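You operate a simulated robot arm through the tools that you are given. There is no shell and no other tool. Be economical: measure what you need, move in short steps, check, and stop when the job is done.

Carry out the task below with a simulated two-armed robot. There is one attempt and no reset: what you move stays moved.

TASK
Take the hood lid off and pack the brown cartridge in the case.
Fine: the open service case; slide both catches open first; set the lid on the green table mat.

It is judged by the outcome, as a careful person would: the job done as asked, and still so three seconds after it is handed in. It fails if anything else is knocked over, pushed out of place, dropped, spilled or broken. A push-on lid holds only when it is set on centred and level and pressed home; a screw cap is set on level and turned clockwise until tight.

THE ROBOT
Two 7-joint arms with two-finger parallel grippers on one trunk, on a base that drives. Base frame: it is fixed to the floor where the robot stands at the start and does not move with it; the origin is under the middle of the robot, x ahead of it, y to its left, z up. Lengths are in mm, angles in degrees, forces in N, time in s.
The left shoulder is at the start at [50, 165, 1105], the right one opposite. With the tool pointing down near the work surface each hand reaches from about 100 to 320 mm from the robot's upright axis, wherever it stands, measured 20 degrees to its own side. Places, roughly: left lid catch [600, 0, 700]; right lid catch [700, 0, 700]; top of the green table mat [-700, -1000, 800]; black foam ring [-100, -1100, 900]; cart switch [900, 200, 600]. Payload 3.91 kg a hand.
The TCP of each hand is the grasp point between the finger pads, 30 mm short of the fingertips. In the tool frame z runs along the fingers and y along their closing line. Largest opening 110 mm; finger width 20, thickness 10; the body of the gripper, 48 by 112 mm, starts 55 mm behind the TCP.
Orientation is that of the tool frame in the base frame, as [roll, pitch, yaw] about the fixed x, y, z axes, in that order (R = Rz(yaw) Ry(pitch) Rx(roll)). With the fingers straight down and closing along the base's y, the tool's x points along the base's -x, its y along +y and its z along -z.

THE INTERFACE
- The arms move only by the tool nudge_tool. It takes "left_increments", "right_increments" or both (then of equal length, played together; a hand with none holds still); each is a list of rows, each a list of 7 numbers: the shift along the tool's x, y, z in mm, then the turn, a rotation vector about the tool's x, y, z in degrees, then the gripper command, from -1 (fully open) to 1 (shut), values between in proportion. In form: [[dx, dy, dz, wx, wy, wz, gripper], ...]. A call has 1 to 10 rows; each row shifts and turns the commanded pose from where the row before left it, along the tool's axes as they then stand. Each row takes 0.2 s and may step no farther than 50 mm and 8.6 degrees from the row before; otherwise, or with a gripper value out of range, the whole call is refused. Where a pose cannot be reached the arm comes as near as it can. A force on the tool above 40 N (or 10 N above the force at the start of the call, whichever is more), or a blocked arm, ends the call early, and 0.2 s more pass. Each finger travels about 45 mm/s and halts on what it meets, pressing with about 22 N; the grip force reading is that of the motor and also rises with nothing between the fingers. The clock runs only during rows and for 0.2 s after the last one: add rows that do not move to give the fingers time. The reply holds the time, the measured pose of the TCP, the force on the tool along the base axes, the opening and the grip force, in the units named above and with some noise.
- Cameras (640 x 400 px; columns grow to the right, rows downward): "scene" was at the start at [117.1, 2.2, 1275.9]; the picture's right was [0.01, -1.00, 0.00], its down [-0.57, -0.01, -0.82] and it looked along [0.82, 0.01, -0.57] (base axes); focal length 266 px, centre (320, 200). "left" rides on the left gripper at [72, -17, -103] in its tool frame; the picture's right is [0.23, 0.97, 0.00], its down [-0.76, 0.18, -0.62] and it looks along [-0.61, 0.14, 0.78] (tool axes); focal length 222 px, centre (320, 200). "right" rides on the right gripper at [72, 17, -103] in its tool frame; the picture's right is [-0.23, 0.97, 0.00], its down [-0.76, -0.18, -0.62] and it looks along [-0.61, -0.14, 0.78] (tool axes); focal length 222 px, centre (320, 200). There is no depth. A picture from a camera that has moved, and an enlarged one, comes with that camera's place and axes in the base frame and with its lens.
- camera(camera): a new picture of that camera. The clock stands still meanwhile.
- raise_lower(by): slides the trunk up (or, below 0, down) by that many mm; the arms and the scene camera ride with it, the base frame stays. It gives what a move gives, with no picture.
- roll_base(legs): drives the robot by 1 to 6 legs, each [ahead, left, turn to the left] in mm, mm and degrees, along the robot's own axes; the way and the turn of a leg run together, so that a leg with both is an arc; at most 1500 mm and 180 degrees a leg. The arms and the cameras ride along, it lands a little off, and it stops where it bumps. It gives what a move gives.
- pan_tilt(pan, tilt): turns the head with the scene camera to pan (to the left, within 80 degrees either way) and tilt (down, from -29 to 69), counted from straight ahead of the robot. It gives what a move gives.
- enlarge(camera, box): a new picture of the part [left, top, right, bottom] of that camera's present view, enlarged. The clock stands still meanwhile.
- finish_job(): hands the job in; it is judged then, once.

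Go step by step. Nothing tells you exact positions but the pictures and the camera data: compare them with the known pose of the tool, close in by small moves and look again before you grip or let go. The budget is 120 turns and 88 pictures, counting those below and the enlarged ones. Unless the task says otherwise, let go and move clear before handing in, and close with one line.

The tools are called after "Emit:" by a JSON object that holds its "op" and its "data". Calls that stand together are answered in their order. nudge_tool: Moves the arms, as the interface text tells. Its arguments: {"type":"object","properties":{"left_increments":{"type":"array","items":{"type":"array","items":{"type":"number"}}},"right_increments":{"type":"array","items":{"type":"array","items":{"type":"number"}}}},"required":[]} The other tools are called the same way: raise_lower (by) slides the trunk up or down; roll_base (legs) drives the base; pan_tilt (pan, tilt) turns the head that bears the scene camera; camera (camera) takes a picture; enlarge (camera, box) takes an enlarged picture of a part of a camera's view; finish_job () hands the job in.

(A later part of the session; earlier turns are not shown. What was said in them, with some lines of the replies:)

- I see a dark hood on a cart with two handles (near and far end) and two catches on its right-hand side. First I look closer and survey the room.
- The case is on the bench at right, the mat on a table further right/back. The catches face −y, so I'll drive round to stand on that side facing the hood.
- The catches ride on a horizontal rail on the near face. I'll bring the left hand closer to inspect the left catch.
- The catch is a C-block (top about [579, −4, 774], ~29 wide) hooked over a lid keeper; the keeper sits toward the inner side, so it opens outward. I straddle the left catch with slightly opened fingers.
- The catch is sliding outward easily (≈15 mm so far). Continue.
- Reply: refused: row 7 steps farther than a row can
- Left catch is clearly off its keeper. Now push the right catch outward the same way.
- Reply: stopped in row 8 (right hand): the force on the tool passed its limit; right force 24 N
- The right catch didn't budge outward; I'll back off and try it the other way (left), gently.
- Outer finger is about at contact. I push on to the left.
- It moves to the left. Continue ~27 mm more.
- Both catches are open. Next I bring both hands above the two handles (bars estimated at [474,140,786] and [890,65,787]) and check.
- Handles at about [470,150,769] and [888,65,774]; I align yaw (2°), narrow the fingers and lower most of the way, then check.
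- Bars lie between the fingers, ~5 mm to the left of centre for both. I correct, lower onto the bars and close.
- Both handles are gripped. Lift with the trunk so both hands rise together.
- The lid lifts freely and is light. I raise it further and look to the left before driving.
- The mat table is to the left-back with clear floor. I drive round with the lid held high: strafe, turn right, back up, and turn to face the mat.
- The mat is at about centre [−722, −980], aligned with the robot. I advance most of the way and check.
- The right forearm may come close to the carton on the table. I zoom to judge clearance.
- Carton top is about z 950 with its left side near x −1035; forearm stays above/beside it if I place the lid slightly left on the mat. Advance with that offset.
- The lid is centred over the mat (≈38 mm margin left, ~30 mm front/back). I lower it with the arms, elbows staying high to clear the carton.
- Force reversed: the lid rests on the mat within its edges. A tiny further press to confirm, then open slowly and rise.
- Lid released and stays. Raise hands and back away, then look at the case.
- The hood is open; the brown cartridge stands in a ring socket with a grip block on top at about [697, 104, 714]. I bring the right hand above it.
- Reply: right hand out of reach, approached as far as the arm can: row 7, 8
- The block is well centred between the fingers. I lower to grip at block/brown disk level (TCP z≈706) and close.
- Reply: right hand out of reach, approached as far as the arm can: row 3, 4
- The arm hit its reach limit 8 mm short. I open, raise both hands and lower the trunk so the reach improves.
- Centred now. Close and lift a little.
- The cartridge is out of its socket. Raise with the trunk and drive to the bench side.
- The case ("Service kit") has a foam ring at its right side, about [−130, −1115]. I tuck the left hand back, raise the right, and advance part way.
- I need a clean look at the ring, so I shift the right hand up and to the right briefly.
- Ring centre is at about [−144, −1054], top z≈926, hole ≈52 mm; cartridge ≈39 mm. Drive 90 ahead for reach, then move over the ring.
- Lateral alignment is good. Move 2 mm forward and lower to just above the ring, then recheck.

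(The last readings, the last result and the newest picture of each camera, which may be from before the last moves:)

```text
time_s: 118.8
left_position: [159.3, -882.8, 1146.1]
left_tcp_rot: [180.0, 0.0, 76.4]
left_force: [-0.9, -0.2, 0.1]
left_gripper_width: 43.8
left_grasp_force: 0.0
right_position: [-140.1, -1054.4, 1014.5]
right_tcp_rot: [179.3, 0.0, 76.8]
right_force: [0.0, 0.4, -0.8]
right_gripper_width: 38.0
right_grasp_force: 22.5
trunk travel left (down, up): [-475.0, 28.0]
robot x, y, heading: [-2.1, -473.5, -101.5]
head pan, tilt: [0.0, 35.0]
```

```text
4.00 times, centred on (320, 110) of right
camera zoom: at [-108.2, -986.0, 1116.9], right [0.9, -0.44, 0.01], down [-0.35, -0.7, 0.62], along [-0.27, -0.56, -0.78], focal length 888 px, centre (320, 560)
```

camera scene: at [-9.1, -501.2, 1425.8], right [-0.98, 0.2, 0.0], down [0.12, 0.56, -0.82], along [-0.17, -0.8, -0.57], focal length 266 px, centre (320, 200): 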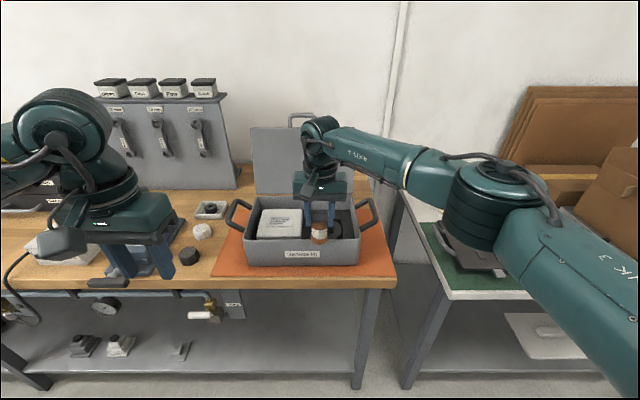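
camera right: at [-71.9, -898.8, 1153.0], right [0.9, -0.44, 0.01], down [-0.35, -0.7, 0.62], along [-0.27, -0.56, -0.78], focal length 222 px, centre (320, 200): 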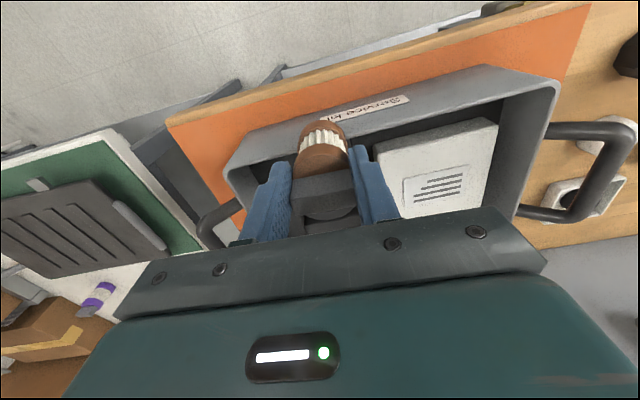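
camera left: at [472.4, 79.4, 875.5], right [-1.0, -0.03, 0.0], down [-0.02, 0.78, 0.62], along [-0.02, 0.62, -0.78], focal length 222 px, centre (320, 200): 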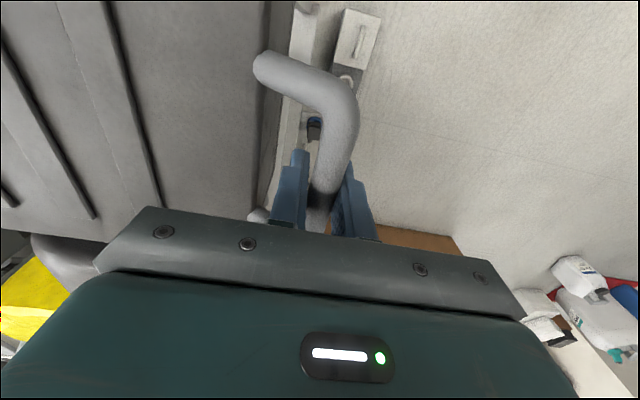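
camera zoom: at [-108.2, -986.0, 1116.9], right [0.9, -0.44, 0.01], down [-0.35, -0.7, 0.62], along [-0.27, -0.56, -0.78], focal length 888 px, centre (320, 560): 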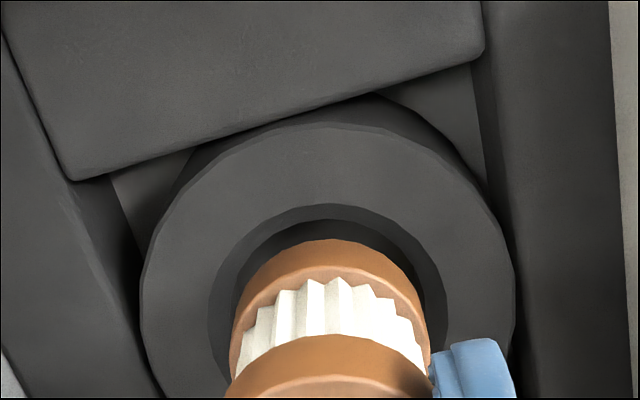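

Looks near-centred; move 3 mm forward, 1 mm right, lower 13 and look again.

Emit:
{"op": "nudge_tool", "data": {"right_increments": [[-3, -1, 5, 0, 0, 0, 1], [0, 0, 8, 0, 0, 0, 1], [0, 0, 0, 0, 0, 0, 1]]}}

Emit:
{"op": "enlarge", "data": {"camera": "scene", "box": [280, 210, 376, 270]}}

Emit:
{"op": "enlarge", "data": {"camera": "right", "box": [240, 60, 400, 160]}}

```text
time_s: 119.6
left_position: [160.0, -882.1, 1146.4]
left_tcp_rot: [-180.0, 0.0, 76.5]
left_force: [-0.3, 0.1, -0.1]
left_gripper_width: 44.2
left_grasp_force: 0.0
right_position: [-139.9, -1057.0, 1002.7]
right_tcp_rot: [179.3, -0.1, 76.7]
right_force: [-0.1, -0.1, -1.0]
right_gripper_width: 38.0
right_grasp_force: 21.9
trunk travel left (down, up): [-475.0, 28.0]
robot x, y, heading: [0.0, -471.7, -101.4]
head pan, tilt: [0.0, 35.0]
```

```text
6.67 times, centred on (328, 240) of scene
camera zoom: at [-27.3, -587.3, 1425.9], right [-0.98, 0.2, 0.0], down [0.12, 0.56, -0.82], along [-0.17, -0.8, -0.57], focal length 1770 px, centre (267, -67)
```

zoom: 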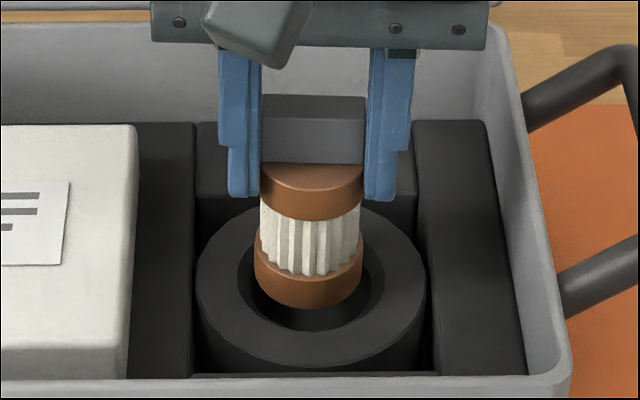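

```text
4.00 times, centred on (320, 110) of right
camera zoom: at [-109.2, -988.9, 1104.6], right [0.9, -0.44, 0.01], down [-0.35, -0.7, 0.62], along [-0.27, -0.56, -0.78], focal length 888 px, centre (320, 560)
```

zoom: 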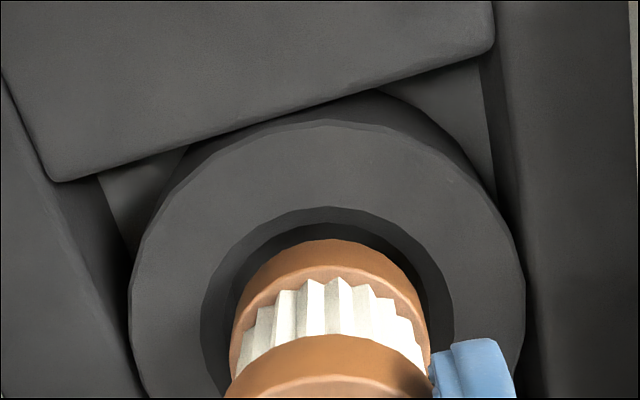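

Aligned within a couple of mm. Lower into the ring.

Emit:
{"op": "nudge_tool", "data": {"right_increments": [[-0.5, 0, 5, 0, 0, 0, 1], [0, 0, 5, 0, 0, 0, 1], [0, 0, 5, 0, 0, 0, 1], [0, 0, 4, 0, 0, 0, 1], [0, 0, 4, 0, 0, 0, 1], [0, 0, 0, 0, 0, 0, 1]]}}

Emit:
{"op": "enlarge", "data": {"camera": "scene", "box": [280, 210, 376, 270]}}

```text
time_s: 121.0
left_position: [160.5, -882.8, 1144.9]
left_tcp_rot: [180.0, 0.0, 76.4]
left_force: [0.3, 0.6, 1.0]
left_gripper_width: 43.8
left_grasp_force: 0.0
right_position: [-142.1, -1057.6, 978.4]
right_tcp_rot: [179.4, -0.1, 76.8]
right_force: [1.1, 0.0, -0.8]
right_gripper_width: 38.3
right_grasp_force: 21.6
trunk travel left (down, up): [-475.0, 28.0]
robot x, y, heading: [-1.7, -474.8, -101.4]
head pan, tilt: [0.0, 35.0]
```

```text
6.67 times, centred on (328, 240) of scene
camera zoom: at [-27.3, -587.4, 1425.8], right [-0.98, 0.2, 0.0], down [0.12, 0.56, -0.82], along [-0.17, -0.8, -0.57], focal length 1770 px, centre (267, -67)
```

zoom: 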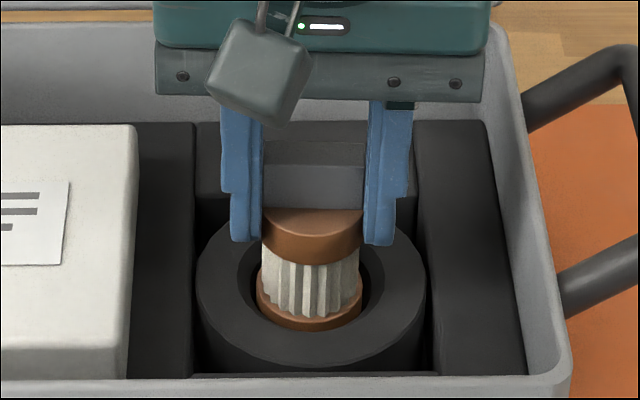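

It's entering the hole freely. Continue down slowly.

Emit:
{"op": "nudge_tool", "data": {"right_increments": [[0, 0, 4, 0, 0, 0, 1], [0, 0, 4, 0, 0, 0, 1], [0, 0, 3, 0, 0, 0, 1], [0, 0, 3, 0, 0, 0, 1], [0, 0, 0, 0, 0, 0, 1]]}}

Emit:
{"op": "enlarge", "data": {"camera": "scene", "box": [280, 210, 376, 270]}}

```text
time_s: 122.2
left_position: [160.0, -883.3, 1145.2]
left_tcp_rot: [180.0, 0.0, 76.4]
left_force: [-0.1, 0.4, -0.3]
left_gripper_width: 44.0
left_grasp_force: 0.1
right_position: [-142.0, -1055.9, 964.2]
right_tcp_rot: [179.3, -0.2, 76.7]
right_force: [-0.6, -0.4, -0.2]
right_gripper_width: 37.9
right_grasp_force: 22.0
trunk travel left (down, up): [-475.0, 28.0]
robot x, y, heading: [-2.3, -474.0, -101.5]
head pan, tilt: [0.0, 35.0]
```

```text
6.67 times, centred on (328, 240) of scene
camera zoom: at [-27.3, -587.4, 1425.9], right [-0.98, 0.2, 0.0], down [0.12, 0.56, -0.82], along [-0.17, -0.8, -0.57], focal length 1770 px, centre (267, -67)
```

zoom: 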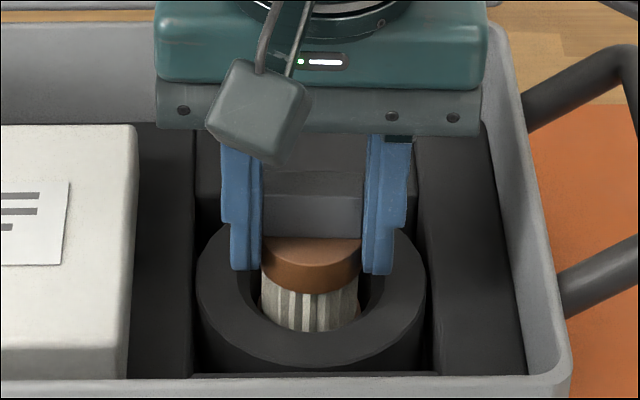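

Emit:
{"op": "nudge_tool", "data": {"right_increments": [[0, 0, 2, 0, 0, 0, 1], [0, 0, 2, 0, 0, 0, 1], [0, 0, 2, 0, 0, 0, 1], [0, 0, 1, 0, 0, 0, 1], [0, 0, 0, 0, 0, 0, 1]]}}

Emit:
{"op": "enlarge", "data": {"camera": "scene", "box": [280, 210, 376, 270]}}

```text
time_s: 123.4
left_position: [159.6, -881.8, 1145.9]
left_tcp_rot: [-180.0, 0.0, 76.5]
left_force: [0.2, -0.1, 0.4]
left_gripper_width: 44.0
left_grasp_force: 0.0
right_position: [-140.2, -1057.2, 959.1]
right_tcp_rot: [179.2, 0.1, 76.8]
right_force: [-0.2, -0.6, 7.2]
right_gripper_width: 38.2
right_grasp_force: 22.0
trunk travel left (down, up): [-475.0, 28.0]
robot x, y, heading: [-3.7, -468.3, -101.5]
head pan, tilt: [0.0, 35.0]
```

```text
6.67 times, centred on (328, 240) of scene
camera zoom: at [-27.0, -586.5, 1426.1], right [-0.98, 0.2, 0.0], down [0.12, 0.56, -0.82], along [-0.17, -0.8, -0.57], focal length 1770 px, centre (267, -67)
```

zoom: 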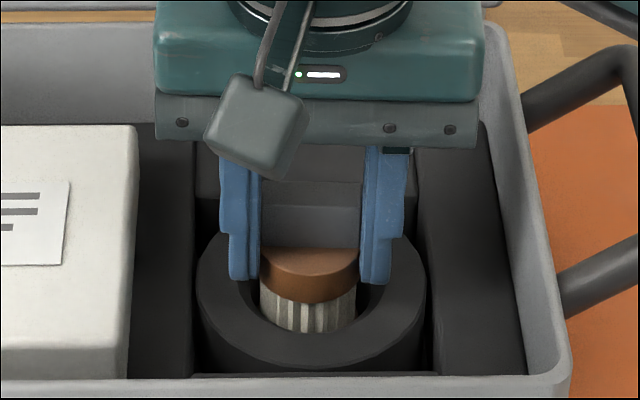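

Contact (7 N): seated. Ease up 1 mm, open modestly and look.

Emit:
{"op": "nudge_tool", "data": {"right_increments": [[0, 0, -1, 0, 0, 0, 1], [0, 0, 0, 0, 0, 0, 0.25], [0, 0, 0, 0, 0, 0, 0.1], [0, 0, 0, 0, 0, 0, 0.05], [0, 0, 0, 0, 0, 0, 0.05]]}}

Emit:
{"op": "enlarge", "data": {"camera": "scene", "box": [280, 210, 376, 270]}}

```text
time_s: 124.6
left_position: [160.3, -883.1, 1145.9]
left_tcp_rot: [180.0, 0.0, 76.4]
left_force: [0.3, 0.4, 0.5]
left_gripper_width: 43.9
left_grasp_force: 0.1
right_position: [-140.5, -1056.4, 958.6]
right_tcp_rot: [179.2, 0.0, 76.8]
right_force: [1.0, -0.4, 0.4]
right_gripper_width: 52.6
right_grasp_force: 0.0
trunk travel left (down, up): [-475.0, 28.0]
robot x, y, heading: [-2.2, -475.1, -101.9]
head pan, tilt: [0.0, 35.0]
```

```text
6.67 times, centred on (328, 240) of scene
camera zoom: at [-27.2, -587.3, 1425.9], right [-0.98, 0.2, 0.0], down [0.12, 0.56, -0.82], along [-0.17, -0.8, -0.57], focal length 1770 px, centre (267, -67)
```

zoom: 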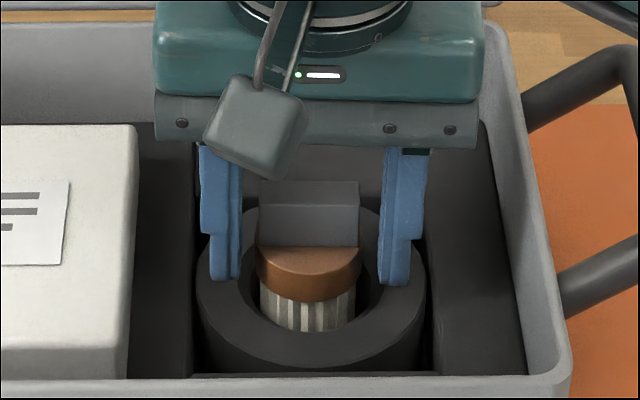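

The cartridge stands seated in the ring. Raise the hand straight up and back away.

Emit:
{"op": "nudge_tool", "data": {"right_increments": [[0, 0, -10, 0, 0, 0, 0.05], [0, 0, -20, 0, 0, 0, 0.05], [0, 0, -30, 0, 0, 0, 0.05], [0, 0, -40, 0, 0, 0, 0.05], [0, 0, -40, 0, 0, 0, 0.05]]}}

Emit:
{"op": "roll_base", "data": {"legs": [[-250, 0, 0]]}}

Emit:
{"op": "camera", "data": {"camera": "scene"}}

Emit:
{"op": "enlarge", "data": {"camera": "scene", "box": [220, 140, 380, 240]}}

```text
time_s: 125.8
left_position: [159.6, -882.2, 1145.6]
left_tcp_rot: [179.9, 0.0, 76.3]
left_force: [0.5, 0.5, -0.1]
left_gripper_width: 44.0
left_grasp_force: 0.0
right_position: [-141.4, -1054.6, 1098.0]
right_tcp_rot: [179.4, -0.1, 76.9]
right_force: [0.3, -0.6, 0.3]
right_gripper_width: 52.1
right_grasp_force: 0.1
trunk travel left (down, up): [-475.0, 28.0]
robot x, y, heading: [-2.4, -474.7, -101.8]
head pan, tilt: [0.0, 35.0]
```

```text
time_s: 127.7
left_position: [213.2, -632.4, 1145.9]
left_tcp_rot: [180.0, 0.0, 76.6]
left_force: [-0.3, 0.8, 0.2]
left_gripper_width: 43.9
left_grasp_force: 0.0
right_position: [-88.5, -806.2, 1097.6]
right_tcp_rot: [179.4, 0.0, 76.9]
right_force: [0.2, -0.3, -0.1]
right_gripper_width: 52.3
right_grasp_force: 0.1
trunk travel left (down, up): [-475.0, 28.0]
robot x, y, heading: [48.8, -227.1, -101.2]
head pan, tilt: [0.0, 35.0]
```

```text
12 pictures are left
camera scene: at [24.3, -337.5, 1425.9], right [-0.98, 0.2, 0.0], down [0.11, 0.56, -0.82], along [-0.16, -0.8, -0.57], focal length 266 px, centre (320, 200)
```

scene: 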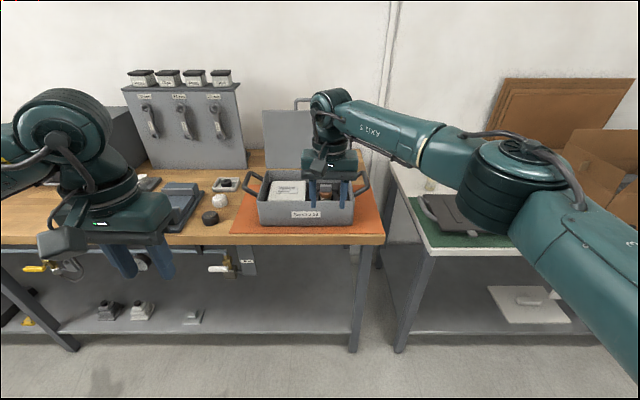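

```text
4.00 times, centred on (300, 190) of scene
camera zoom: at [24.3, -337.5, 1425.9], right [-0.98, 0.2, 0.0], down [0.11, 0.56, -0.82], along [-0.16, -0.8, -0.57], focal length 1062 px, centre (400, 240)
```

zoom: 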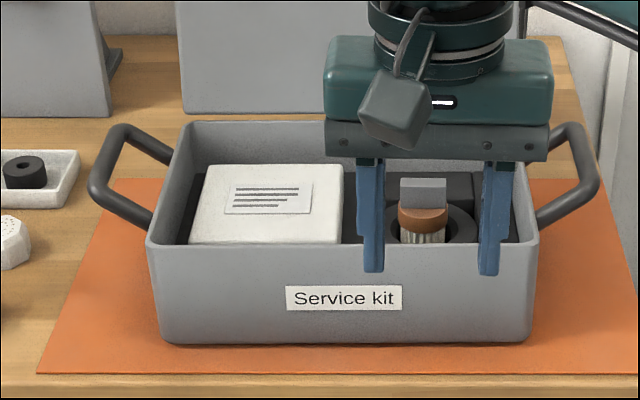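

The cartridge stands upright in the ring; a last check of the lid on the mat.

Emit:
{"op": "enlarge", "data": {"camera": "right", "box": [0, 0, 320, 200]}}

Emit:
{"op": "enlarge", "data": {"camera": "scene", "box": [380, 150, 560, 270]}}

```text
2.00 times, centred on (160, 100) of right
camera zoom: at [-56.6, -738.5, 1200.6], right [0.9, -0.44, 0.01], down [-0.35, -0.7, 0.62], along [-0.26, -0.56, -0.78], focal length 444 px, centre (640, 400)
```

zoom: 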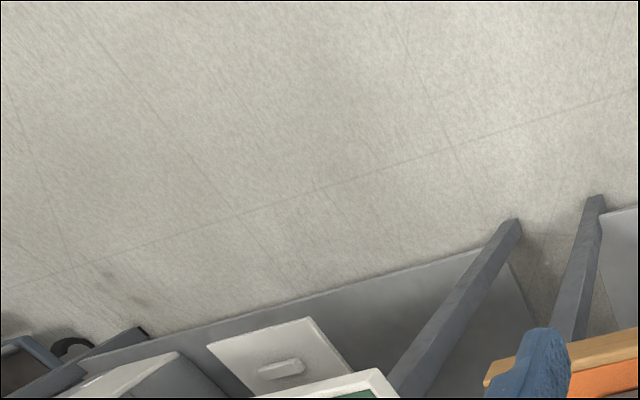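

```text
3.33 times, centred on (470, 210) of scene
camera zoom: at [24.3, -337.5, 1425.9], right [-0.98, 0.2, 0.0], down [0.11, 0.56, -0.82], along [-0.16, -0.8, -0.57], focal length 885 px, centre (-180, 167)
```

zoom: 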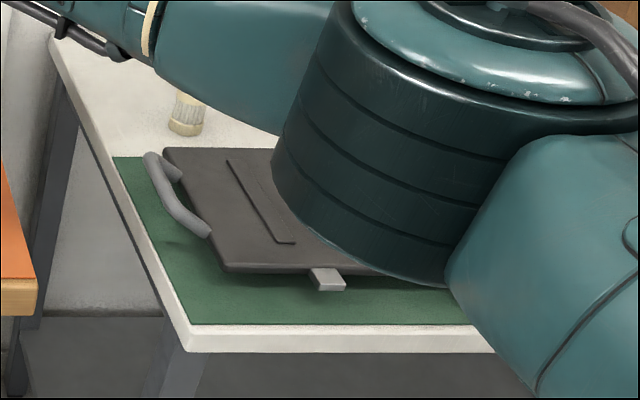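

The lid rests flat on the green mat and the cartridge stands in the case's foam ring, with both hands clear. Handing in.

Emit:
{"op": "finish_job", "data": {}}

```text
The job is handed in.
```

The job is handed in: both catches are slid open, the hood lid is on the green table mat, and the brown cartridge stands in the foam ring of the open service case.
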